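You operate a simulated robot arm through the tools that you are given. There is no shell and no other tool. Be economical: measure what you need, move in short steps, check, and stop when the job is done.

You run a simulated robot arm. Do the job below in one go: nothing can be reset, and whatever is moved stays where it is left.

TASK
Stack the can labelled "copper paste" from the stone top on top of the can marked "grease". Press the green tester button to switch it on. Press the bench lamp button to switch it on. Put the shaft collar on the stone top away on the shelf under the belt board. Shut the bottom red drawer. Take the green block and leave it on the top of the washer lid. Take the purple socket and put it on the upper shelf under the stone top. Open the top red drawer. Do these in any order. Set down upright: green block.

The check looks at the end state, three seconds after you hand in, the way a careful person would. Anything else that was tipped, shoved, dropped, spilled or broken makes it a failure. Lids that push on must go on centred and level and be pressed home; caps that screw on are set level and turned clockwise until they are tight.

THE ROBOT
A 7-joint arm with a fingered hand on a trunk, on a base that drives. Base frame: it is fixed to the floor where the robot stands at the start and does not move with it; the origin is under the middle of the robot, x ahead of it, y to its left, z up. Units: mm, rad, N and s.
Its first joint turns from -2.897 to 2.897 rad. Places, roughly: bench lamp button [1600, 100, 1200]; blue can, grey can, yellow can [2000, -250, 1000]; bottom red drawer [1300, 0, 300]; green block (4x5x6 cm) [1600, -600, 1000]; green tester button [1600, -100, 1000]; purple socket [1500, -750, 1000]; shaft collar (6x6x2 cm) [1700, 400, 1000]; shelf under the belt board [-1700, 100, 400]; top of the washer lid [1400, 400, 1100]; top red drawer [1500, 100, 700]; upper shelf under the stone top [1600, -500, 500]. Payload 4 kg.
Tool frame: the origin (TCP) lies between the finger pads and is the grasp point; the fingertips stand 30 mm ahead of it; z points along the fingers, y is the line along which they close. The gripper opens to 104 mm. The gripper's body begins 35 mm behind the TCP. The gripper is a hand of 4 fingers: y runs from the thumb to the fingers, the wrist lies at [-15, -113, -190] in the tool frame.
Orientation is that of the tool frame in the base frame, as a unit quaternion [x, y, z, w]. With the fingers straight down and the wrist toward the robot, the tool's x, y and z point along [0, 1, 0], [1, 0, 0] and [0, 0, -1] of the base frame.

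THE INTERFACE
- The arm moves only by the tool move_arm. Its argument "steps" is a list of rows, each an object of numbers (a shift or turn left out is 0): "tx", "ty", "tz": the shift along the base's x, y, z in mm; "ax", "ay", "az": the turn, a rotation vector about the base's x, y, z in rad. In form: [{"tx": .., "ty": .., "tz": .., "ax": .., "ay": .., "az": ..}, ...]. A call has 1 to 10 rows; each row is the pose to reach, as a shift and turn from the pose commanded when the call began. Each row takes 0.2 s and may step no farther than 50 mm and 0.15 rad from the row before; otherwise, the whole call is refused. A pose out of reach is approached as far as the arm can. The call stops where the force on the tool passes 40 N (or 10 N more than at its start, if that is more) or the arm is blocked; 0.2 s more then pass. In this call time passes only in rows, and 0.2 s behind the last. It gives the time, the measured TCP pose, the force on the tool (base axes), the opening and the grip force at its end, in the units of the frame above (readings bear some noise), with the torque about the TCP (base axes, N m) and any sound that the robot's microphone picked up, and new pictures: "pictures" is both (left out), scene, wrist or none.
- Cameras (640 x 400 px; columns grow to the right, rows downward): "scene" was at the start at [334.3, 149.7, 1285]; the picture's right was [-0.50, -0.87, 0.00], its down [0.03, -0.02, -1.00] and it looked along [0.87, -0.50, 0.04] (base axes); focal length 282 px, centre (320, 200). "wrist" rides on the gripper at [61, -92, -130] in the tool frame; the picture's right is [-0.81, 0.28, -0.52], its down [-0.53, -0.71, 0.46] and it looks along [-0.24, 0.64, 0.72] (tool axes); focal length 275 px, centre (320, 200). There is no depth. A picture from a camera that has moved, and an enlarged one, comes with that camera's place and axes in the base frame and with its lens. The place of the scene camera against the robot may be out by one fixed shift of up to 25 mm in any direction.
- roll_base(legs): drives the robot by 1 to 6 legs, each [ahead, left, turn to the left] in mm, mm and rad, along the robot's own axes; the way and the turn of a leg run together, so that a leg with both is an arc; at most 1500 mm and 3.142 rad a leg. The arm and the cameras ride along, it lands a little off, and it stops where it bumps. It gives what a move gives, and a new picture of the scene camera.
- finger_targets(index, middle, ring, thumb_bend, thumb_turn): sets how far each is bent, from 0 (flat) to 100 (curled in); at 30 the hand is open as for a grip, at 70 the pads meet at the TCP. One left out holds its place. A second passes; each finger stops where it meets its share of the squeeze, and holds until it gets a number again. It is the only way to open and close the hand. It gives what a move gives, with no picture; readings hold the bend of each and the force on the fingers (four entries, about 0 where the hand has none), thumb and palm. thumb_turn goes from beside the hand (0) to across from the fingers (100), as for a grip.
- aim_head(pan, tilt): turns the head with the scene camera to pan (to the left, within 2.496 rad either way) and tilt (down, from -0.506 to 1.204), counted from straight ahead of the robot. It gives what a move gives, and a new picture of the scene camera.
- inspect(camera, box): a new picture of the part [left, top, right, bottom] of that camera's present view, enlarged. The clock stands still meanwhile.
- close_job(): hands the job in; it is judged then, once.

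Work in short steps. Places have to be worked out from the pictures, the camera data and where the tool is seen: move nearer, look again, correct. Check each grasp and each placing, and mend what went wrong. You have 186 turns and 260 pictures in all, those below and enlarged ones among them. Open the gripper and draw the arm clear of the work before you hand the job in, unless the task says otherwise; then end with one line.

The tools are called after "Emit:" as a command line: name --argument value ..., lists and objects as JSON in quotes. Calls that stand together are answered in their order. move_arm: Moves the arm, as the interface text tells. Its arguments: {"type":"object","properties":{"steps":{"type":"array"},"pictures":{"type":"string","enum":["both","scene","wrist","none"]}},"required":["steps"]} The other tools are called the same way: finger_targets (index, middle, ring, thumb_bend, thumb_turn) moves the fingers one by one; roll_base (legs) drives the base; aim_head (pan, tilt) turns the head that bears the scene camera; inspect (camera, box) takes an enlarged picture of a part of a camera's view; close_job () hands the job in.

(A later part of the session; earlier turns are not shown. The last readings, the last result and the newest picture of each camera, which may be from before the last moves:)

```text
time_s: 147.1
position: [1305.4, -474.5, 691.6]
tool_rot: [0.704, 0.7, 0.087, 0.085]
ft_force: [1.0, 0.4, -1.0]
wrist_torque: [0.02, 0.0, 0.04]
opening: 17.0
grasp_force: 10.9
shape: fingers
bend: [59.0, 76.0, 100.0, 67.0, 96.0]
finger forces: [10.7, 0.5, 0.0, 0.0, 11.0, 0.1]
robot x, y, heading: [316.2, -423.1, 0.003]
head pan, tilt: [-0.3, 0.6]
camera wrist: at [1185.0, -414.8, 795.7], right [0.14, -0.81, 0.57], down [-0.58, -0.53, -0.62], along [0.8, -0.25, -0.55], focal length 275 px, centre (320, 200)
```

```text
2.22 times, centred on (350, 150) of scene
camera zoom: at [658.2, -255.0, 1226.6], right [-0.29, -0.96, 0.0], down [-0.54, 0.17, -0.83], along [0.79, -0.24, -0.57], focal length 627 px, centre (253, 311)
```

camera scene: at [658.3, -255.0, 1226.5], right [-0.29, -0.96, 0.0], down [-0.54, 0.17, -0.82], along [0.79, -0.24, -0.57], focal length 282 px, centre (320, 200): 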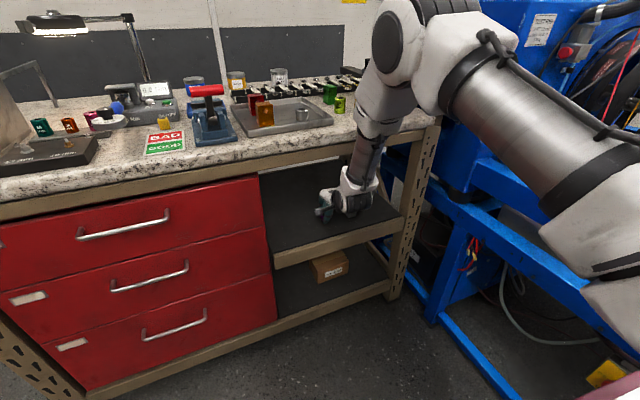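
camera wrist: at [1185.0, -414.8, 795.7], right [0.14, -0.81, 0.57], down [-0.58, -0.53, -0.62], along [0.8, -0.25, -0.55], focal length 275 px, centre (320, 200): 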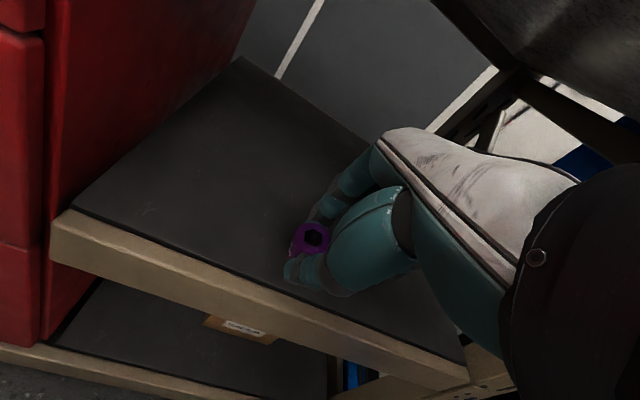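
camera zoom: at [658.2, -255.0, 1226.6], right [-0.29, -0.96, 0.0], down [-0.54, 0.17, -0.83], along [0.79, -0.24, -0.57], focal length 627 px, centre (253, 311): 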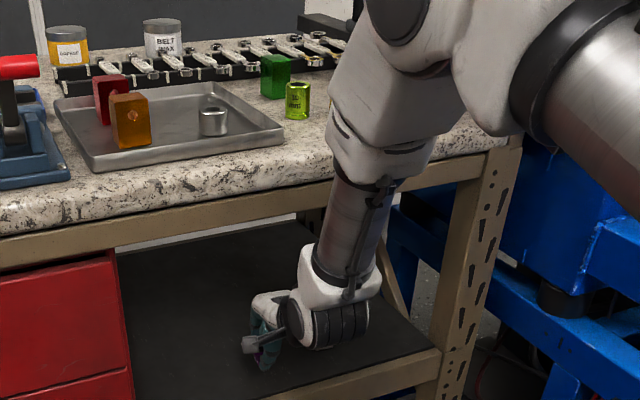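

Two wrist views put the shelf front edge at x≈1344, z≈530 — lower and deeper than thought. I lower to z≈630 and drive 95 mm further in.

Emit:
move_arm --steps '[{"tz": -30}, {"tz": -62}]' --pictures "none"

Emit:
roll_base --legs '[[95, 0, 0]]'

Emit:
move_arm --steps '[{"tz": -12}, {"tz": -22}]' --pictures "wrist"

```text
time_s: 147.7
position: [1304.5, -474.7, 628.1]
tool_rot: [0.704, 0.7, 0.087, 0.085]
ft_force: [0.0, -0.7, -0.2]
wrist_torque: [0.01, 0.0, 0.0]
opening: 17.1
grasp_force: 11.1
shape: fingers
bend: [59.0, 76.0, 100.0, 67.0, 96.0]
finger forces: [10.7, 0.3, 0.0, 0.0, 10.8, 0.0]
robot x, y, heading: [317.5, -424.1, 0.004]
head pan, tilt: [-0.3, 0.6]
```

```text
time_s: 148.8
position: [1398.1, -474.4, 628.0]
tool_rot: [0.704, 0.7, 0.087, 0.085]
ft_force: [-0.7, 0.1, -0.7]
wrist_torque: [-0.01, -0.01, -0.04]
opening: 17.0
grasp_force: 11.1
shape: fingers
bend: [59.0, 76.0, 100.0, 67.0, 96.0]
finger forces: [10.7, 0.4, 0.0, 0.1, 11.0, 0.0]
robot x, y, heading: [412.2, -422.3, 0.003]
head pan, tilt: [-0.3, 0.6]
camera scene: at [752.4, -254.7, 1226.6], right [-0.29, -0.96, 0.0], down [-0.54, 0.17, -0.82], along [0.79, -0.24, -0.57], focal length 282 px, centre (320, 200)
```

scene: 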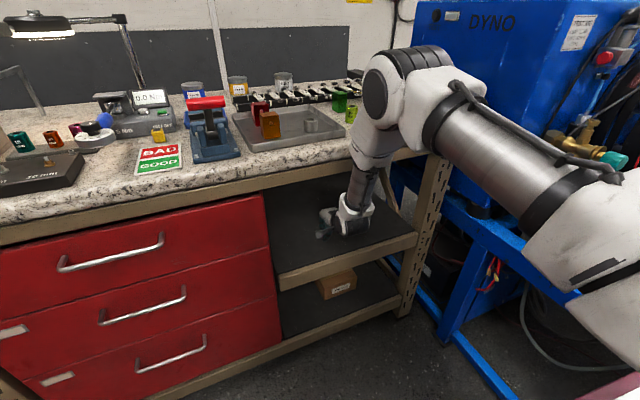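

```text
time_s: 149.4
position: [1399.8, -474.9, 606.1]
tool_rot: [0.704, 0.7, 0.088, 0.085]
ft_force: [0.3, 0.4, -1.5]
wrist_torque: [0.03, 0.01, -0.02]
opening: 17.4
grasp_force: 10.4
shape: fingers
bend: [59.0, 76.0, 100.0, 67.0, 96.0]
finger forces: [10.7, 0.4, 0.0, 0.0, 10.8, 0.1]
robot x, y, heading: [414.1, -423.3, 0.004]
head pan, tilt: [-0.3, 0.6]
camera wrist: at [1278.4, -414.7, 711.0], right [0.14, -0.81, 0.56], down [-0.58, -0.53, -0.62], along [0.8, -0.25, -0.55], focal length 275 px, centre (320, 200)
```

wrist: 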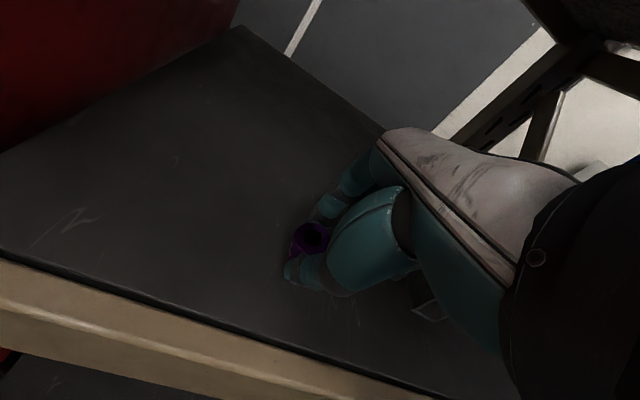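

Inside the edge by ~50 mm and clear of the other part. I lower gently until contact.

Emit:
move_arm --steps '[{"tx": 8, "tz": -8}, {"tx": 8, "tz": -14}, {"tx": 8, "tz": -19}, {"tx": 8, "tz": -24}, {"tx": 8, "tz": -28}, {"tx": 8, "tz": -32}]' --pictures "wrist"

```text
time_s: 150.8
position: [1407.2, -475.6, 576.1]
tool_rot: [0.704, 0.699, 0.089, 0.086]
ft_force: [-1.0, -3.3, 15.3]
wrist_torque: [0.12, -0.04, -0.02]
opening: 15.4
grasp_force: 15.4
shape: fingers
bend: [57.0, 76.0, 100.0, 71.0, 96.0]
finger forces: [12.8, 3.3, 0.0, 0.0, 14.8, 0.0]
robot x, y, heading: [406.7, -424.5, 0.003]
head pan, tilt: [-0.3, 0.6]
camera wrist: at [1286.7, -415.6, 680.3], right [0.14, -0.81, 0.57], down [-0.58, -0.53, -0.62], along [0.8, -0.25, -0.55], focal length 275 px, centre (320, 200)
```

wrist: 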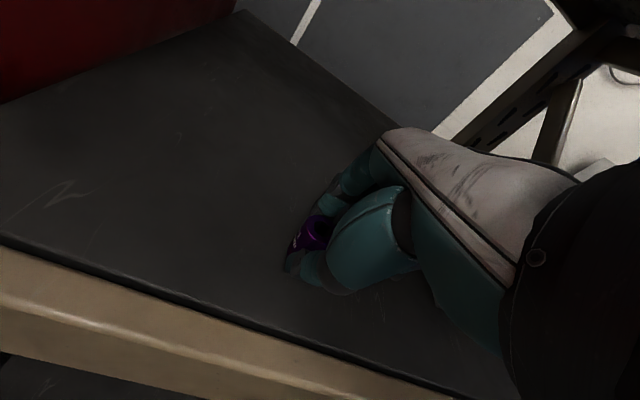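

Contact made. I bring the hand upright (ay +0.2) so the socket stands flat, then release.

Emit:
move_arm --steps '[{"tz": 4, "ay": 0.1}, {"tz": 5, "ay": 0.22}, {"tz": 2, "ay": 0.22}]' --pictures "wrist"

Emit:
inspect --camera "wrist" --box '[200, 150, 440, 300]'

```text
time_s: 151.6
position: [1405.9, -473.6, 576.8]
tool_rot: [0.709, 0.705, 0.01, 0.008]
ft_force: [-1.2, -0.8, 10.8]
wrist_torque: [0.09, -0.05, -0.02]
opening: 15.3
grasp_force: 12.0
shape: fingers
bend: [71.0, 76.0, 100.0, 70.0, 96.0]
finger forces: [10.4, 2.4, 0.0, 0.0, 12.5, 0.1]
robot x, y, heading: [412.5, -421.3, -0.003]
head pan, tilt: [-0.3, 0.6]
camera wrist: at [1312.0, -414.9, 705.9], right [0.26, -0.81, 0.52], down [-0.7, -0.53, -0.47], along [0.66, -0.25, -0.71], focal length 275 px, centre (320, 200)
```

wrist: 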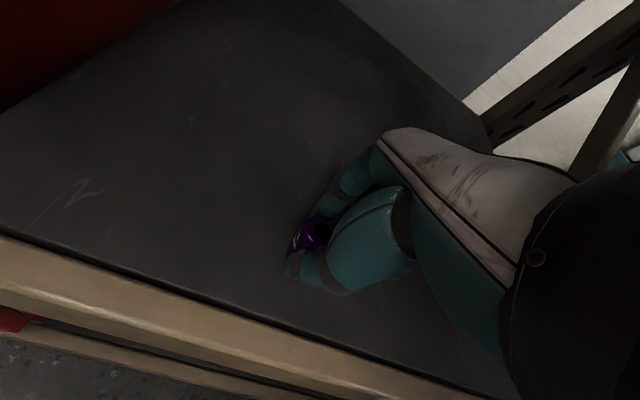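

```text
2.67 times, centred on (320, 225) of wrist
camera zoom: at [1312.0, -414.9, 705.9], right [0.26, -0.81, 0.52], down [-0.7, -0.53, -0.47], along [0.66, -0.25, -0.71], focal length 734 px, centre (320, 133)
```

zoom: 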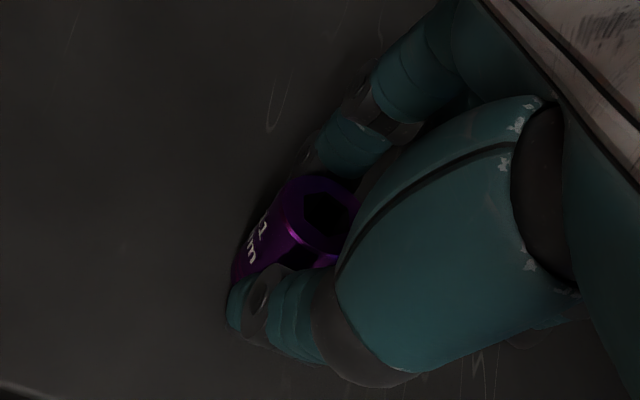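

Socket looks upright on the shelf. I open the hand in two stages.

Emit:
finger_targets --index 55 --middle 55 --thumb_bend 55

Emit:
finger_targets --index 35 --middle 35 --thumb_bend 35

Emit:
move_arm --steps '[{"tz": 35}, {"tz": 65}]' --pictures "wrist"

```text
time_s: 152.6
position: [1407.4, -474.7, 577.0]
tool_rot: [0.709, 0.705, 0.01, 0.007]
ft_force: [0.2, -0.5, 0.6]
wrist_torque: [0.02, 0.04, 0.01]
opening: 38.5
grasp_force: 0.0
shape: fingers
bend: [55.0, 55.0, 100.0, 55.0, 97.0]
finger forces: [0.0, 0.1, 0.0, 0.0, 0.1, 0.0]
robot x, y, heading: [411.5, -421.7, -0.001]
head pan, tilt: [-0.3, 0.6]
```

```text
time_s: 153.6
position: [1406.3, -474.9, 576.1]
tool_rot: [0.71, 0.705, 0.009, 0.007]
ft_force: [0.7, -1.0, 0.0]
wrist_torque: [0.0, 0.01, -0.01]
opening: 90.4
grasp_force: 0.2
shape: fingers
bend: [35.0, 35.0, 100.0, 35.0, 97.0]
finger forces: [0.0, 0.0, 0.0, 0.0, 0.0, 0.1]
robot x, y, heading: [413.4, -425.7, 0.003]
head pan, tilt: [-0.3, 0.6]
```

```text
time_s: 154.2
position: [1406.1, -475.1, 641.2]
tool_rot: [0.709, 0.705, 0.01, 0.007]
ft_force: [-0.1, 0.2, 0.1]
wrist_torque: [0.0, 0.02, 0.02]
opening: 90.2
grasp_force: 0.0
shape: fingers
bend: [35.0, 35.0, 100.0, 35.0, 97.0]
finger forces: [0.0, 0.0, 0.1, 0.0, 0.0, 0.0]
robot x, y, heading: [408.9, -421.5, 0.001]
head pan, tilt: [-0.3, 0.6]
camera wrist: at [1311.5, -415.7, 769.2], right [0.26, -0.81, 0.52], down [-0.71, -0.53, -0.47], along [0.66, -0.25, -0.71], focal length 275 px, centre (320, 200)
```

wrist: 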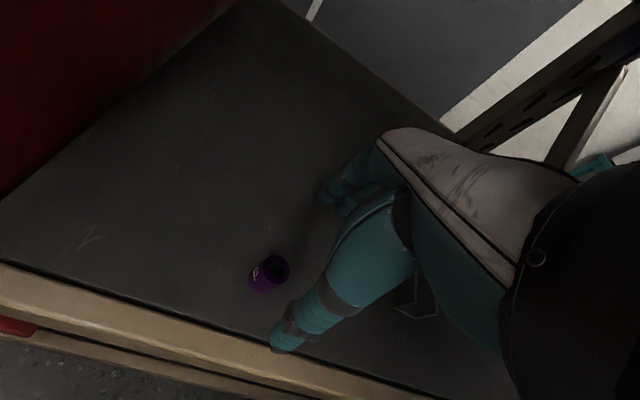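

The socket stands upright on the shelf. I back out, raise the arm, and then go for the green block.

Emit:
roll_base --legs '[[-380, 0, 0]]'

Emit:
move_arm --steps '[{"tx": -15, "tz": 46}, {"tx": -30, "tz": 92}, {"tx": -45, "tz": 138}, {"tx": -60, "tz": 184}, {"tx": -75, "tz": 230}, {"tx": -90, "tz": 276}, {"tx": -105, "tz": 322}, {"tx": -120, "tz": 368}, {"tx": -135, "tz": 414}, {"tx": -150, "tz": 460}]' --pictures "none"

Emit:
move_arm --steps '[{"tx": -15, "tz": 45}, {"tx": -30, "tz": 90}, {"tx": -45, "tz": 135}, {"tx": -60, "tz": 180}, {"tx": -60, "tz": 220}]' --pictures "none"

Emit:
finger_targets --index 30 --middle 30 --ring 30 --thumb_bend 30

Emit:
inspect --camera "scene" --box '[200, 60, 520, 260]'

```text
time_s: 156.6
position: [1025.9, -475.3, 641.2]
tool_rot: [0.709, 0.705, 0.01, 0.008]
ft_force: [0.1, 0.2, 0.6]
wrist_torque: [-0.04, 0.01, -0.01]
opening: 90.2
grasp_force: 0.1
shape: fingers
bend: [35.0, 35.0, 100.0, 35.0, 97.0]
finger forces: [0.1, 0.0, 0.1, 0.0, 0.1, 0.0]
robot x, y, heading: [31.1, -424.4, 0.003]
head pan, tilt: [-0.3, 0.6]
camera scene: at [371.6, -255.2, 1226.6], right [-0.29, -0.96, 0.0], down [-0.54, 0.17, -0.82], along [0.79, -0.24, -0.57], focal length 282 px, centre (320, 200)
```

scene: 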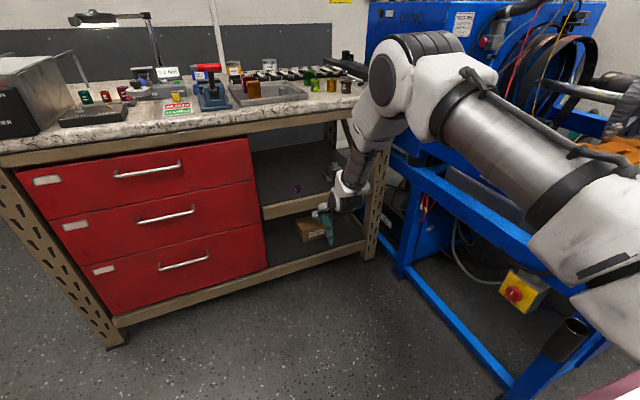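

```text
time_s: 158.8
position: [875.7, -472.5, 1101.2]
tool_rot: [0.709, 0.706, 0.009, 0.007]
ft_force: [-0.1, 0.3, 0.2]
wrist_torque: [-0.01, 0.04, 0.01]
opening: 90.2
grasp_force: 0.1
shape: fingers
bend: [35.0, 35.0, 100.0, 35.0, 97.0]
finger forces: [0.1, 0.0, 0.0, 0.1, 0.0, 0.0]
robot x, y, heading: [29.8, -421.4, 0.003]
head pan, tilt: [-0.3, 0.6]
```

```text
time_s: 160.0
position: [816.3, -475.7, 1320.6]
tool_rot: [0.709, 0.706, 0.009, 0.008]
ft_force: [-0.2, 0.1, -0.7]
wrist_torque: [0.0, 0.03, -0.03]
opening: 90.2
grasp_force: 0.1
shape: fingers
bend: [35.0, 35.0, 100.0, 35.0, 97.0]
finger forces: [0.0, 0.0, 0.0, 0.1, 0.1, 0.0]
robot x, y, heading: [31.3, -424.8, 0.005]
head pan, tilt: [-0.3, 0.6]
```

```text
time_s: 161.0
position: [815.6, -474.4, 1321.6]
tool_rot: [0.708, 0.706, 0.009, 0.007]
ft_force: [-0.2, 0.2, -0.2]
wrist_torque: [0.01, -0.01, 0.01]
opening: 102.6
grasp_force: 0.1
shape: fingers
bend: [30.0, 30.0, 30.0, 30.0, 97.0]
finger forces: [0.0, 0.0, 0.0, 0.0, 0.0, 0.0]
robot x, y, heading: [28.9, -425.4, 0.004]
head pan, tilt: [-0.3, 0.6]
```

```text
2.00 times, centred on (360, 160) of scene
camera zoom: at [371.6, -255.3, 1226.6], right [-0.29, -0.96, 0.0], down [-0.54, 0.17, -0.83], along [0.79, -0.24, -0.57], focal length 564 px, centre (240, 280)
```

zoom: 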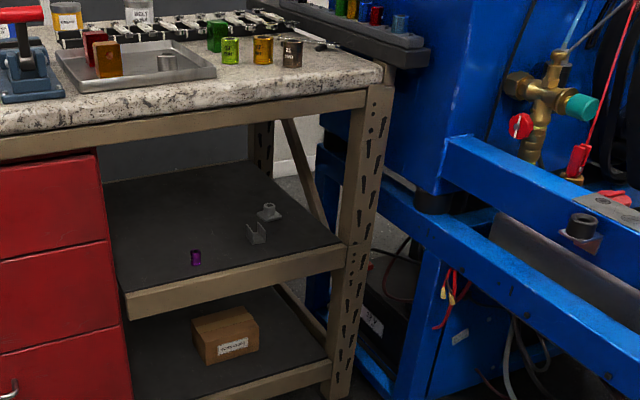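

Purple socket confirmed on the upper shelf. Now I drive back in toward the green block at ≈(1595,-581).

Emit:
roll_base --legs '[[730, -60, 0]]'

Emit:
move_arm --steps '[{"tx": 15, "ty": -10, "tz": -40}, {"tx": 30, "ty": -22, "tz": -80}, {"tx": 45, "ty": -35, "tz": -120}, {"tx": 50, "ty": -48, "tz": -150}]' --pictures "wrist"

Emit:
inspect --camera "wrist" --box '[160, 180, 400, 330]'

```text
time_s: 165.0
position: [1546.0, -533.5, 1321.0]
tool_rot: [0.709, 0.705, 0.01, 0.008]
ft_force: [0.2, 0.1, 0.5]
wrist_torque: [0.02, -0.03, 0.0]
opening: 103.0
grasp_force: 0.1
shape: fingers
bend: [30.0, 30.0, 30.0, 30.0, 97.0]
finger forces: [0.0, 0.0, 0.0, 0.1, 0.0, 0.0]
robot x, y, heading: [762.4, -478.8, 0.003]
head pan, tilt: [-0.3, 0.6]
camera scene: at [1102.5, -313.9, 1226.6], right [-0.29, -0.96, 0.0], down [-0.54, 0.17, -0.82], along [0.79, -0.24, -0.57], focal length 282 px, centre (320, 200)
```

scene: 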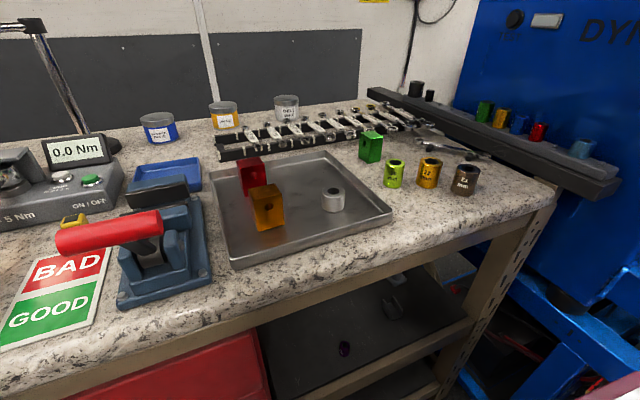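

```text
time_s: 166.0
position: [1596.2, -583.0, 1172.5]
tool_rot: [0.709, 0.705, 0.009, 0.008]
ft_force: [-0.7, -0.5, 0.0]
wrist_torque: [0.01, 0.0, -0.01]
opening: 103.0
grasp_force: 0.0
shape: fingers
bend: [30.0, 30.0, 30.0, 30.0, 97.0]
finger forces: [0.0, 0.0, 0.1, 0.0, 0.0, 0.0]
robot x, y, heading: [763.1, -483.0, 0.004]
head pan, tilt: [-0.3, 0.6]
camera wrist: at [1501.4, -522.9, 1299.6], right [0.26, -0.81, 0.52], down [-0.7, -0.53, -0.47], along [0.66, -0.25, -0.71], focal length 275 px, centre (320, 200)
```

wrist: 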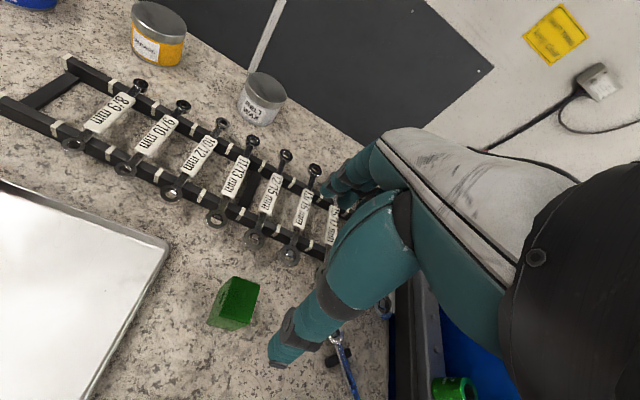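

```text
2.67 times, centred on (280, 255) of wrist
camera zoom: at [1501.4, -522.9, 1299.6], right [0.26, -0.81, 0.52], down [-0.7, -0.53, -0.47], along [0.66, -0.25, -0.71], focal length 734 px, centre (427, 53)
```

zoom: 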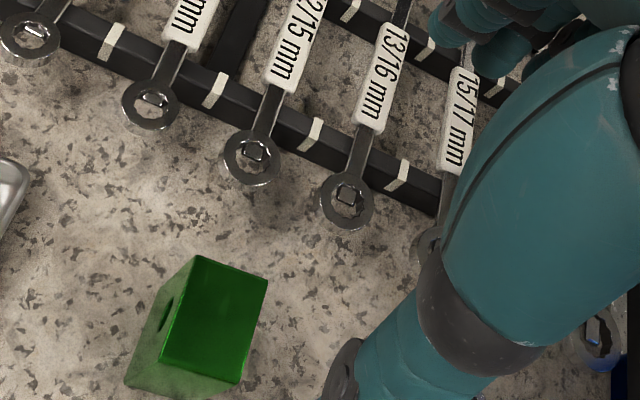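

Block top corners give center ≈(1595.5,-582), yaw ≈+0.14, top z≈1010. I narrow the opening, yaw to match, and descend.

Emit:
finger_targets --index 40 --middle 40 --ring 40 --thumb_bend 40

Emit:
move_arm --steps '[{"tz": -40, "az": 0.07, "ay": 0.0}, {"tz": -80, "az": 0.145}, {"tz": -115, "az": 0.145}]' --pictures "wrist"

```text
time_s: 167.0
position: [1596.4, -581.8, 1171.5]
tool_rot: [0.709, 0.705, 0.01, 0.008]
ft_force: [-1.2, 0.5, -0.2]
wrist_torque: [0.01, -0.01, -0.06]
opening: 78.6
grasp_force: 0.1
shape: fingers
bend: [40.0, 40.0, 40.0, 40.0, 97.0]
finger forces: [0.0, 0.1, 0.0, 0.1, 0.0, 0.1]
robot x, y, heading: [760.5, -478.3, 0.005]
head pan, tilt: [-0.3, 0.6]
```

```text
time_s: 167.8
position: [1596.5, -581.6, 1056.3]
tool_rot: [0.656, 0.755, 0.01, 0.007]
ft_force: [0.2, -0.5, 0.3]
wrist_torque: [0.0, 0.02, 0.0]
opening: 78.6
grasp_force: 0.1
shape: fingers
bend: [40.0, 40.0, 40.0, 40.0, 97.0]
finger forces: [0.0, 0.0, 0.1, 0.0, 0.0, 0.1]
robot x, y, heading: [760.7, -481.0, 0.003]
head pan, tilt: [-0.3, 0.6]
camera wrist: at [1493.8, -536.9, 1184.6], right [0.37, -0.77, 0.52], down [-0.62, -0.62, -0.47], along [0.69, -0.15, -0.71], focal length 275 px, centre (320, 200)
```

wrist: 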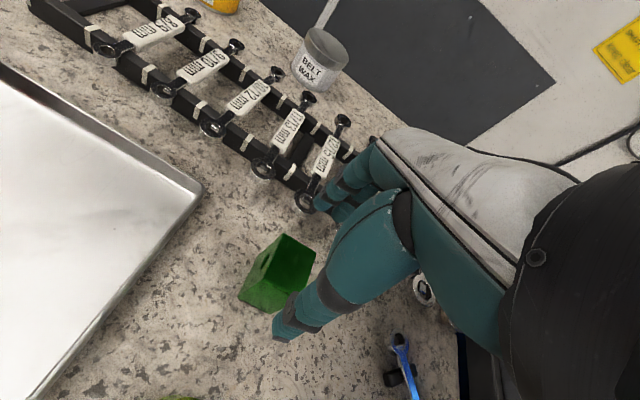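

Aligned. I descend to z≈1000 and grip.

Emit:
move_arm --steps '[{"ty": 3, "tz": -30, "ay": 0.024}, {"ty": 3, "tz": -48, "ay": 0.024}, {"ty": 3, "tz": -57, "ay": 0.024}]' --pictures "wrist"

```text
time_s: 168.6
position: [1597.1, -579.7, 999.0]
tool_rot: [0.656, 0.755, 0.003, -0.003]
ft_force: [0.0, 0.1, -0.2]
wrist_torque: [0.01, -0.06, 0.01]
opening: 78.3
grasp_force: 0.1
shape: fingers
bend: [40.0, 40.0, 40.0, 40.0, 97.0]
finger forces: [0.0, 0.0, 0.0, 0.0, 0.0, 0.0]
robot x, y, heading: [761.8, -483.1, 0.003]
head pan, tilt: [-0.3, 0.6]
camera wrist: at [1497.0, -533.5, 1129.3], right [0.39, -0.77, 0.51], down [-0.63, -0.62, -0.46], along [0.67, -0.15, -0.73], focal length 275 px, centre (320, 200)
```

wrist: 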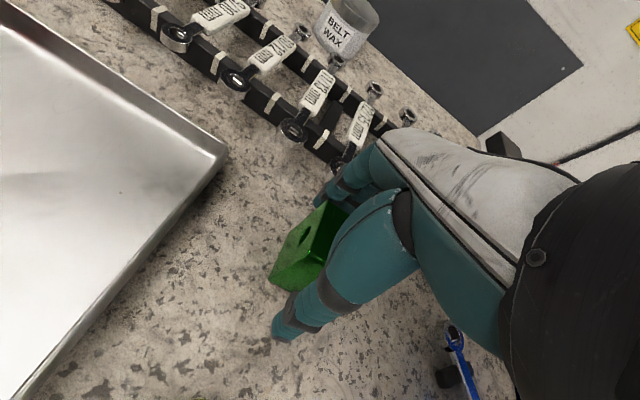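

Emit:
finger_targets --index 70 --middle 70 --ring 70 --thumb_bend 70

Emit:
move_arm --steps '[{"tz": 20}, {"tz": 50}]' --pictures "wrist"

Emit:
inspect --camera "wrist" --box '[200, 150, 440, 300]'

```text
time_s: 169.6
position: [1596.7, -578.2, 997.7]
tool_rot: [0.656, 0.755, 0.002, -0.003]
ft_force: [-0.1, -0.1, 0.1]
wrist_torque: [-0.06, -0.08, 0.02]
opening: 37.2
grasp_force: 14.8
shape: fingers
bend: [59.0, 62.0, 70.0, 56.0, 96.0]
finger forces: [7.7, 7.4, 0.1, 0.1, 14.5, 0.0]
robot x, y, heading: [761.6, -483.5, -0.001]
head pan, tilt: [-0.3, 0.6]
```

```text
time_s: 170.2
position: [1595.5, -579.5, 1049.2]
tool_rot: [0.656, 0.755, 0.002, -0.002]
ft_force: [-0.1, 0.4, -1.9]
wrist_torque: [0.02, 0.0, -0.02]
opening: 36.9
grasp_force: 14.7
shape: fingers
bend: [59.0, 62.0, 70.0, 56.0, 96.0]
finger forces: [7.6, 6.8, 0.0, 0.0, 14.6, 0.1]
robot x, y, heading: [761.8, -480.6, 0.002]
head pan, tilt: [-0.3, 0.6]
camera wrist: at [1496.3, -533.8, 1179.7], right [0.38, -0.77, 0.51], down [-0.63, -0.62, -0.46], along [0.67, -0.15, -0.73], focal length 275 px, centre (320, 200)
```

wrist: 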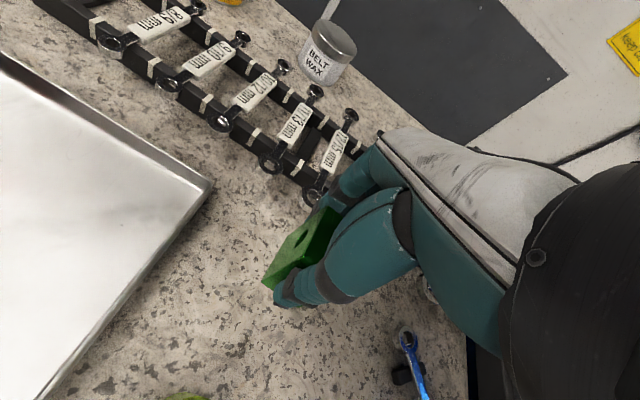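

```text
2.67 times, centred on (320, 225) of wrist
camera zoom: at [1496.3, -533.8, 1179.7], right [0.38, -0.77, 0.51], down [-0.63, -0.62, -0.46], along [0.67, -0.15, -0.73], focal length 734 px, centre (320, 133)
```

zoom: 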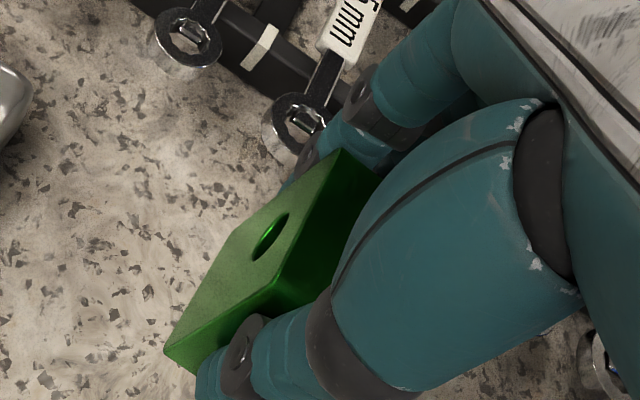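

Block is firmly held. I tighten slightly, raise high, retract, and drive left to the washer.

Emit:
finger_targets --index 74 --middle 74 --thumb_bend 73

Emit:
move_arm --steps '[{"tz": 45}, {"tz": 90}, {"tz": 135}, {"tx": -20, "tz": 175}, {"tx": -40, "ty": 10, "tz": 215}, {"tx": -60, "ty": 40, "tz": 250}, {"tx": -80, "ty": 70, "tz": 265}, {"tx": -110, "ty": 100, "tz": 265}]' --pictures "none"

Emit:
roll_base --legs '[[-80, 0, 0], [0, 810, 0]]'

Emit:
move_arm --steps '[{"tx": 0}]' --pictures "wrist"

```text
time_s: 171.2
position: [1596.4, -578.5, 1048.8]
tool_rot: [0.656, 0.755, 0.003, -0.002]
ft_force: [0.7, 0.2, -0.8]
wrist_torque: [-0.01, -0.01, -0.01]
opening: 36.6
grasp_force: 19.1
shape: fingers
bend: [59.0, 63.0, 70.0, 56.0, 95.0]
finger forces: [10.3, 8.9, 0.0, 0.0, 19.3, 0.1]
robot x, y, heading: [763.1, -482.2, -0.001]
head pan, tilt: [-0.3, 0.6]
```

```text
refused: row 6 steps farther than a row can; nothing moved
```

```text
time_s: 174.3
position: [1517.2, -227.9, 1051.8]
tool_rot: [0.662, 0.749, 0.001, 0.006]
ft_force: [-0.3, -5.0, -0.4]
wrist_torque: [-0.2, 0.1, 0.19]
opening: 37.4
grasp_force: 20.0
shape: fingers
bend: [60.0, 63.0, 70.0, 55.0, 98.0]
finger forces: [8.3, 9.2, 5.5, 0.0, 18.2, 0.0]
robot x, y, heading: [679.8, -116.6, 0.004]
head pan, tilt: [-0.3, 0.6]
stopped in leg 2: the force on the tool passed its limit at 63 N (the readings are from after the stop); the commanded pose is now the measured one
camera scene: at [1022.4, 50.9, 1226.6], right [-0.29, -0.96, 0.0], down [-0.54, 0.17, -0.82], along [0.79, -0.24, -0.57], focal length 282 px, centre (320, 200)
```

scene: 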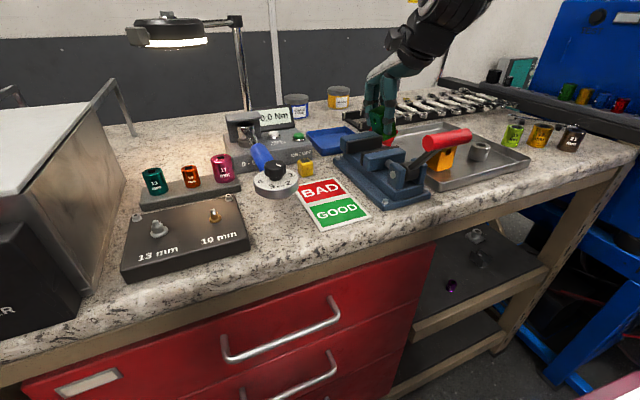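

```text
time_s: 174.7
position: [1517.6, -226.5, 1050.8]
tool_rot: [0.662, 0.75, 0.0, 0.006]
ft_force: [0.4, -8.4, 1.9]
wrist_torque: [-0.27, 0.0, 0.12]
opening: 37.3
grasp_force: 21.7
shape: fingers
bend: [60.0, 63.0, 70.0, 55.0, 98.0]
finger forces: [8.2, 9.4, 7.5, 0.0, 18.4, 0.0]
robot x, y, heading: [679.6, -115.9, 0.0]
head pan, tilt: [-0.3, 0.6]
camera wrist: at [1417.6, -178.3, 1180.6], right [0.37, -0.77, 0.52], down [-0.64, -0.62, -0.46], along [0.68, -0.17, -0.72], focal length 275 px, centre (320, 200)
```

wrist: 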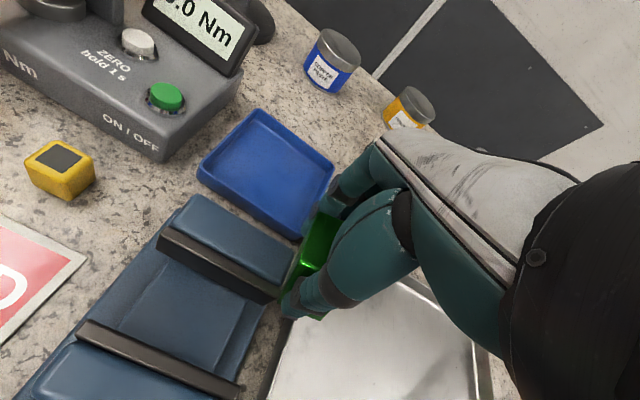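

The arm move was refused and the base moved with the block still low — the hand has met the vice. I stop and inspect what was touched.

Emit:
inspect --camera "scene" --box '[320, 60, 560, 210]'

```text
2.67 times, centred on (440, 135) of scene
camera zoom: at [1022.4, 50.9, 1226.6], right [-0.29, -0.96, 0.0], down [-0.54, 0.17, -0.82], along [0.79, -0.24, -0.57], focal length 752 px, centre (0, 373)
```

zoom: 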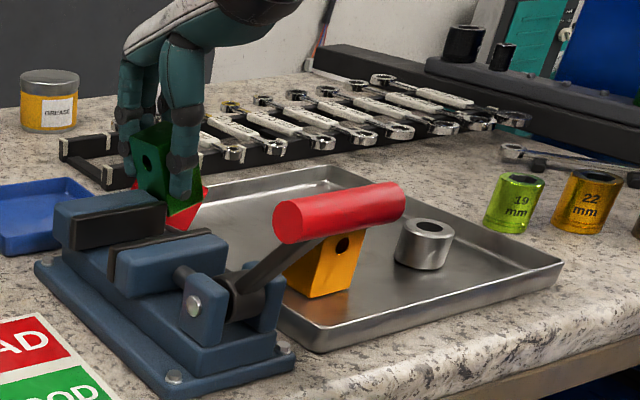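

The red block in the tray seems to have been pushed. I lift straight up and look.

Emit:
move_arm --steps '[{"tz": 30}, {"tz": 75}, {"tz": 120}, {"tz": 165}]' --pictures "wrist"

Emit:
inspect --camera "scene" --box '[320, 60, 560, 210]'

```text
time_s: 175.7
position: [1518.6, -226.1, 1215.1]
tool_rot: [0.662, 0.749, 0.001, 0.004]
ft_force: [0.2, -0.1, -2.4]
wrist_torque: [-0.01, -0.03, 0.01]
opening: 37.6
grasp_force: 17.7
shape: fingers
bend: [60.0, 64.0, 70.0, 55.0, 96.0]
finger forces: [9.9, 7.7, 1.6, 0.1, 16.8, 0.0]
robot x, y, heading: [681.4, -114.0, 0.003]
head pan, tilt: [-0.3, 0.6]
camera wrist: at [1418.2, -178.2, 1345.1], right [0.37, -0.77, 0.52], down [-0.64, -0.62, -0.46], along [0.68, -0.16, -0.72], focal length 275 px, centre (320, 200)
```

wrist: 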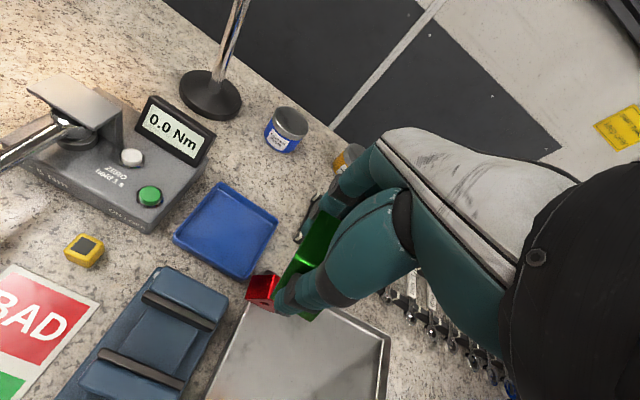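

```text
2.67 times, centred on (440, 135) of scene
camera zoom: at [1022.6, 51.3, 1226.5], right [-0.29, -0.96, 0.0], down [-0.54, 0.17, -0.82], along [0.79, -0.24, -0.57], focal length 752 px, centre (0, 373)
```

zoom: 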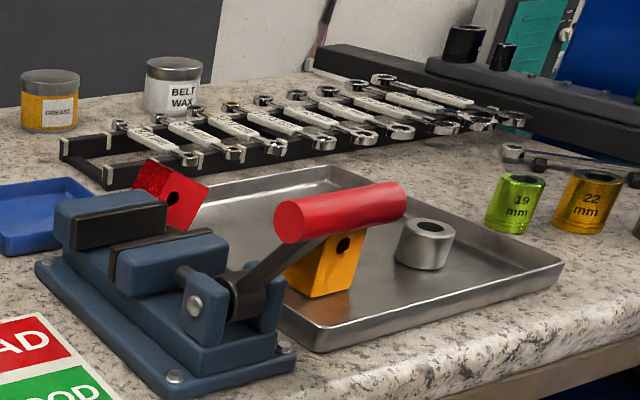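

The red block now leans on the tray rim; I'll restore it to its place after setting the green block down. I raise higher first, verify, then drive to the washer.

Emit:
move_arm --steps '[{"tz": 45}, {"tz": 90}, {"tz": 115}]' --pictures "none"

```text
time_s: 176.5
position: [1517.7, -225.6, 1331.2]
tool_rot: [0.662, 0.749, 0.001, 0.004]
ft_force: [-0.8, 0.2, -2.1]
wrist_torque: [-0.01, 0.01, 0.01]
opening: 37.6
grasp_force: 18.3
shape: fingers
bend: [60.0, 64.0, 70.0, 55.0, 96.0]
finger forces: [9.8, 7.7, 1.5, 0.0, 16.7, 0.0]
robot x, y, heading: [680.2, -117.9, 0.002]
head pan, tilt: [-0.3, 0.6]
```

Height is 1331 now; driving left 450 mm is clear of everything (lamp top ≈1230).

Emit:
roll_base --legs '[[0, 450, 0]]'

Emit:
move_arm --steps '[{"tx": -10, "ty": 40}, {"tx": -20, "ty": 80}, {"tx": -30, "ty": 120}, {"tx": -38, "ty": 155}]' --pictures "both"

Emit:
inspect --camera "wrist" --box '[200, 150, 440, 300]'

```text
time_s: 179.2
position: [1515.9, 228.1, 1330.2]
tool_rot: [0.66, 0.751, 0.002, 0.005]
ft_force: [0.4, 0.4, -2.1]
wrist_torque: [-0.01, -0.04, 0.02]
opening: 37.3
grasp_force: 17.9
shape: fingers
bend: [60.0, 64.0, 70.0, 55.0, 96.0]
finger forces: [9.7, 7.7, 1.5, 0.0, 16.6, 0.1]
robot x, y, heading: [675.8, 332.8, 0.006]
head pan, tilt: [-0.3, 0.6]
camera scene: at [1019.9, 502.7, 1226.6], right [-0.29, -0.96, 0.0], down [-0.54, 0.16, -0.82], along [0.79, -0.24, -0.57], focal length 282 px, centre (320, 200)
```

scene: 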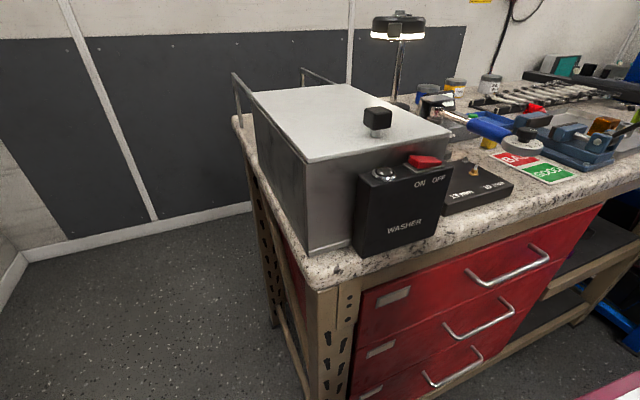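

```text
time_s: 180.2
position: [1477.4, 382.1, 1330.4]
tool_rot: [0.661, 0.751, 0.002, 0.005]
ft_force: [1.0, 0.1, -2.2]
wrist_torque: [0.05, 0.01, 0.04]
opening: 37.4
grasp_force: 17.9
shape: fingers
bend: [60.0, 64.0, 70.0, 56.0, 96.0]
finger forces: [9.8, 7.5, 1.4, 0.0, 16.6, 0.0]
robot x, y, heading: [682.1, 327.9, 0.003]
head pan, tilt: [-0.3, 0.6]
camera scene: at [1020.0, 502.4, 1226.6], right [-0.29, -0.96, 0.0], down [-0.54, 0.16, -0.82], along [0.79, -0.24, -0.57], focal length 282 px, centre (320, 200)
camera wrist: at [1376.9, 430.0, 1460.0], right [0.37, -0.77, 0.52], down [-0.64, -0.62, -0.46], along [0.68, -0.16, -0.72], focal length 275 px, centre (320, 200)
```

scene: 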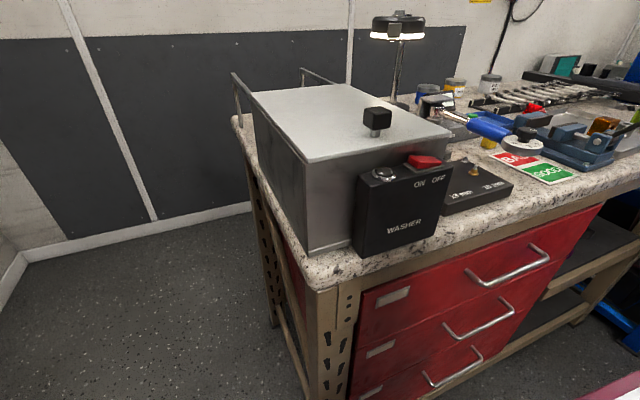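
wrist: 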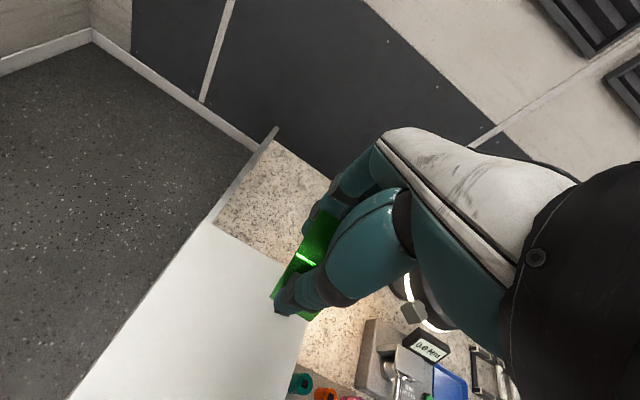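

```text
2.67 times, centred on (320, 225) of wrist
camera zoom: at [1376.9, 430.0, 1460.0], right [0.37, -0.77, 0.52], down [-0.64, -0.62, -0.46], along [0.68, -0.16, -0.72], focal length 734 px, centre (320, 133)
```

zoom: 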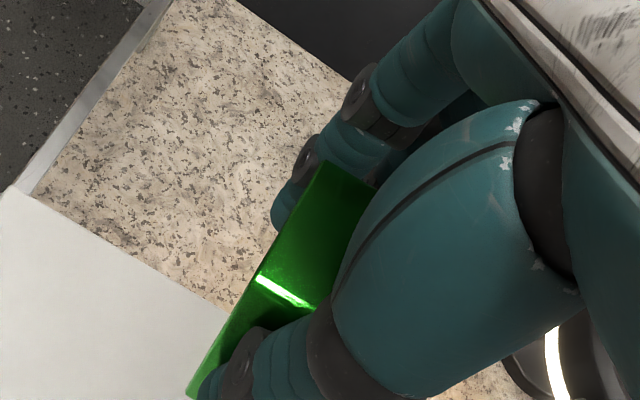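

The block may have turned in the grip during the bump. I look at it with the head camera from the side.

Emit:
aim_head --pan -0.25 --tilt -0.1

Emit:
inspect --camera "scene" --box '[220, 60, 460, 210]'

```text
time_s: 181.3
position: [1476.6, 381.8, 1330.1]
tool_rot: [0.659, 0.752, 0.001, 0.005]
ft_force: [-0.5, -1.1, -0.6]
wrist_torque: [-0.01, -0.04, -0.03]
opening: 37.3
grasp_force: 17.5
shape: fingers
bend: [60.0, 64.0, 70.0, 56.0, 96.0]
finger forces: [9.7, 7.6, 1.4, 0.1, 16.5, 0.1]
robot x, y, heading: [681.2, 332.8, 0.006]
head pan, tilt: [-0.25, -0.099]
camera scene: at [1019.8, 507.3, 1290.5], right [-0.24, -0.97, 0.0], down [0.1, -0.02, -1.0], along [0.97, -0.24, 0.1], focal length 282 px, centre (320, 200)
```

scene: 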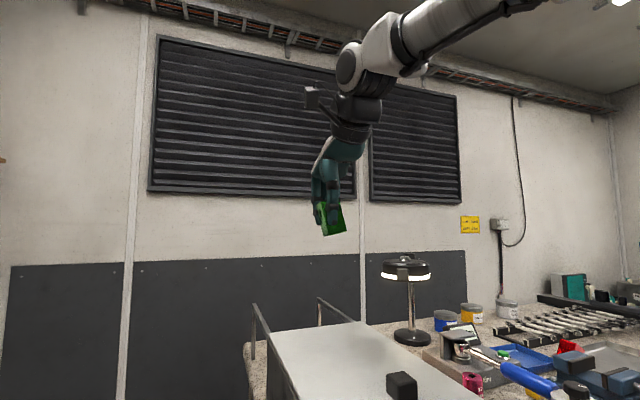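

```text
2.67 times, centred on (340, 135) of scene
camera zoom: at [1019.8, 507.3, 1290.5], right [-0.24, -0.97, 0.0], down [0.1, -0.02, -1.0], along [0.97, -0.24, 0.1], focal length 752 px, centre (267, 373)
```

zoom: 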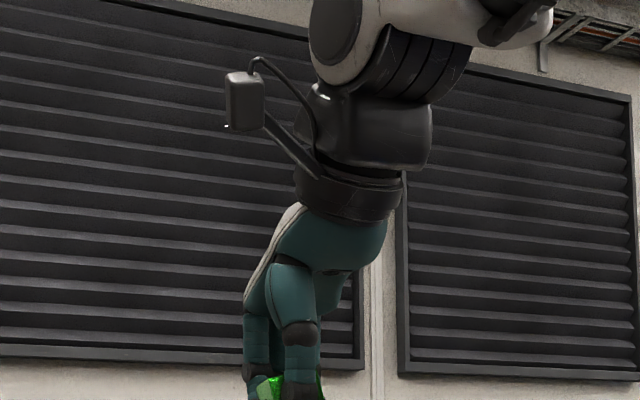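

Emit:
inspect --camera "scene" --box '[280, 170, 376, 250]'

```text
5.00 times, centred on (328, 210) of scene
camera zoom: at [1019.8, 507.3, 1290.5], right [-0.24, -0.97, 0.0], down [0.1, -0.02, -1.0], along [0.97, -0.24, 0.1], focal length 1411 px, centre (280, 150)
```

zoom: 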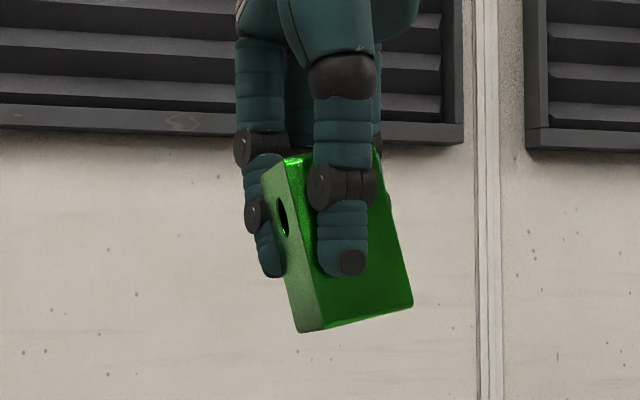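

The block is tilted about 13° in the grip. I rotate the hand about the closing axis to make the block upright, and check.

Emit:
move_arm --steps '[{"tz": -10, "ax": 0.1, "ay": 0.014}, {"tz": -20, "ax": 0.2, "ay": 0.028}, {"tz": -30, "ax": 0.232, "ay": 0.032}, {"tz": -60, "ax": 0.232, "ay": 0.032}]' --pictures "scene"

Emit:
inspect --camera "scene" --box '[280, 190, 376, 270]'

```text
time_s: 182.3
position: [1477.3, 382.7, 1270.3]
tool_rot: [0.656, 0.746, 0.079, -0.083]
ft_force: [-0.5, -0.8, -1.6]
wrist_torque: [0.03, -0.03, -0.01]
opening: 37.4
grasp_force: 17.9
shape: fingers
bend: [60.0, 64.0, 70.0, 56.0, 96.0]
finger forces: [9.7, 7.6, 1.3, 0.0, 16.7, 0.0]
robot x, y, heading: [679.4, 334.4, 0.007]
head pan, tilt: [-0.25, -0.099]
camera scene: at [1019.7, 507.3, 1290.6], right [-0.24, -0.97, 0.0], down [0.1, -0.02, -1.0], along [0.97, -0.24, 0.1], focal length 282 px, centre (320, 200)
```

scene: 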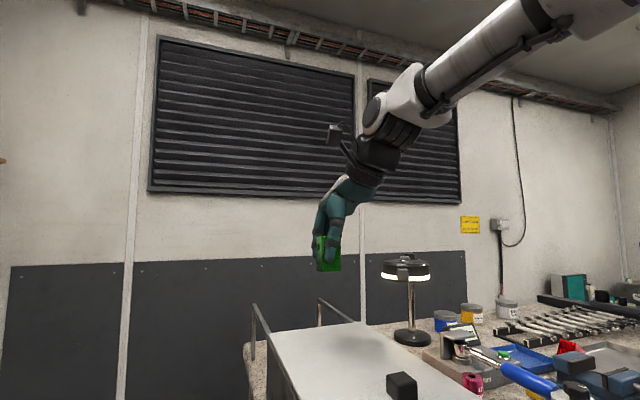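

```text
5.00 times, centred on (328, 230) of scene
camera zoom: at [1019.7, 507.3, 1290.6], right [-0.24, -0.97, 0.0], down [0.1, -0.02, -1.0], along [0.97, -0.24, 0.1], focal length 1411 px, centre (280, 50)
```

zoom: 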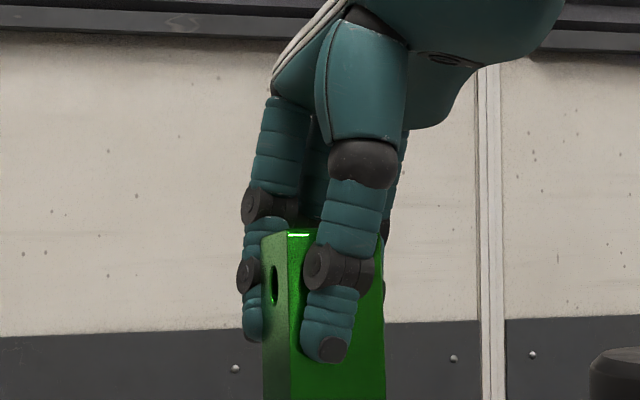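

The block is vertical now. I lower toward the lid and look again.

Emit:
move_arm --steps '[{"tz": -40}, {"tz": -80}]' --pictures "scene"

Emit:
inspect --camera "scene" --box '[264, 240, 424, 340]'

```text
time_s: 182.9
position: [1478.3, 382.8, 1188.6]
tool_rot: [0.656, 0.746, 0.079, -0.084]
ft_force: [-1.0, 0.2, -1.7]
wrist_torque: [0.01, -0.05, 0.0]
opening: 37.2
grasp_force: 17.8
shape: fingers
bend: [60.0, 64.0, 70.0, 56.0, 96.0]
finger forces: [9.9, 7.5, 1.3, 0.0, 16.6, 0.0]
robot x, y, heading: [677.4, 330.5, 0.003]
head pan, tilt: [-0.25, -0.099]
camera scene: at [1019.6, 507.3, 1290.6], right [-0.24, -0.97, 0.0], down [0.1, -0.02, -1.0], along [0.97, -0.24, 0.1], focal length 282 px, centre (320, 200)
```

scene: 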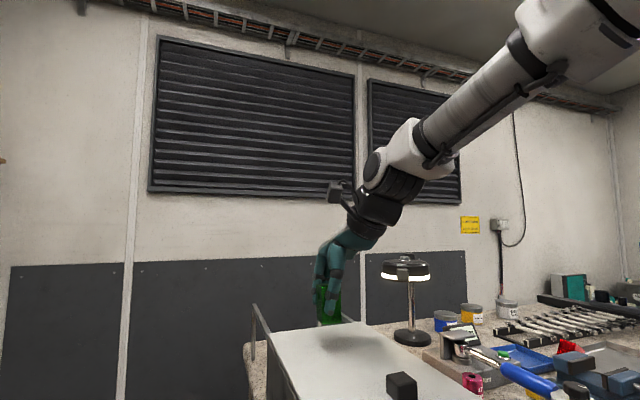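

```text
4.00 times, centred on (344, 290) of scene
camera zoom: at [1019.6, 507.3, 1290.6], right [-0.24, -0.97, 0.0], down [0.1, -0.02, -1.0], along [0.97, -0.24, 0.1], focal length 1128 px, centre (224, -160)
```

zoom: 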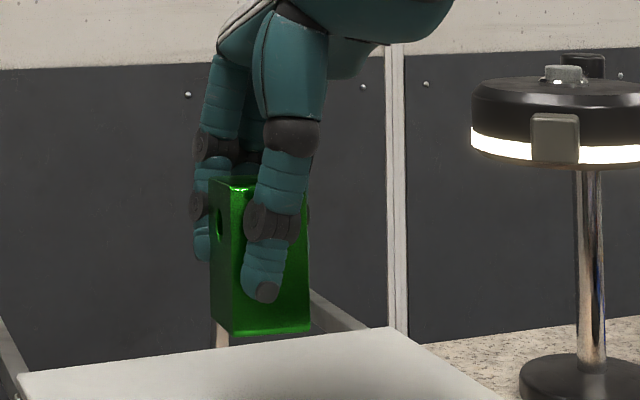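

Upright and above the lid. I lower slowly until contact.

Emit:
move_arm --steps '[{"tz": -25}, {"tz": -34}, {"tz": -38}, {"tz": -42}, {"tz": -45}, {"tz": -48}, {"tz": -51}]' --pictures "scene"

Emit:
inspect --camera "scene" --box '[264, 260, 424, 360]'

```text
time_s: 184.5
position: [1477.7, 381.6, 1139.0]
tool_rot: [0.656, 0.746, 0.077, -0.084]
ft_force: [1.3, 1.1, 19.2]
wrist_torque: [0.2, -0.22, -0.03]
opening: 34.9
grasp_force: 20.6
shape: fingers
bend: [60.0, 63.0, 70.0, 58.0, 94.0]
finger forces: [9.0, 11.5, 0.6, 0.0, 19.8, 0.1]
robot x, y, heading: [679.3, 332.9, 0.006]
head pan, tilt: [-0.25, -0.099]
camera scene: at [1019.2, 507.3, 1290.8], right [-0.24, -0.97, 0.0], down [0.1, -0.02, -0.99], along [0.97, -0.24, 0.1], focal length 282 px, centre (320, 200)
```

scene: 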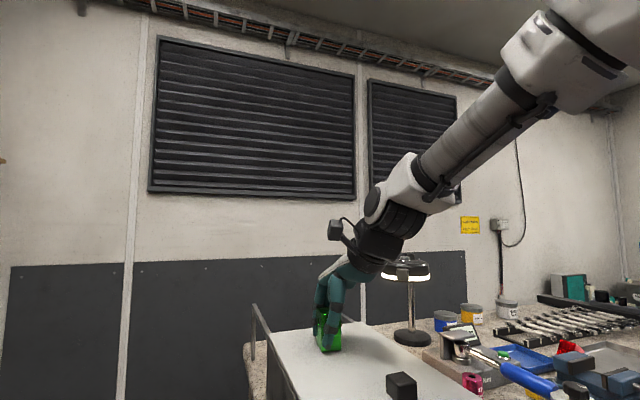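

```text
4.00 times, centred on (344, 310) of scene
camera zoom: at [1019.2, 507.3, 1290.8], right [-0.24, -0.97, 0.0], down [0.1, -0.02, -0.99], along [0.97, -0.24, 0.1], focal length 1128 px, centre (224, -240)
```

zoom: 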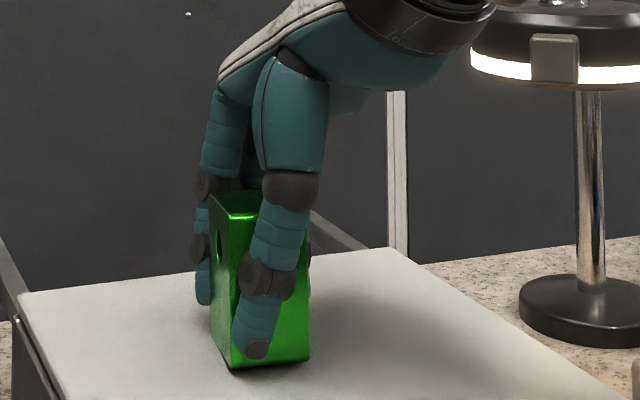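

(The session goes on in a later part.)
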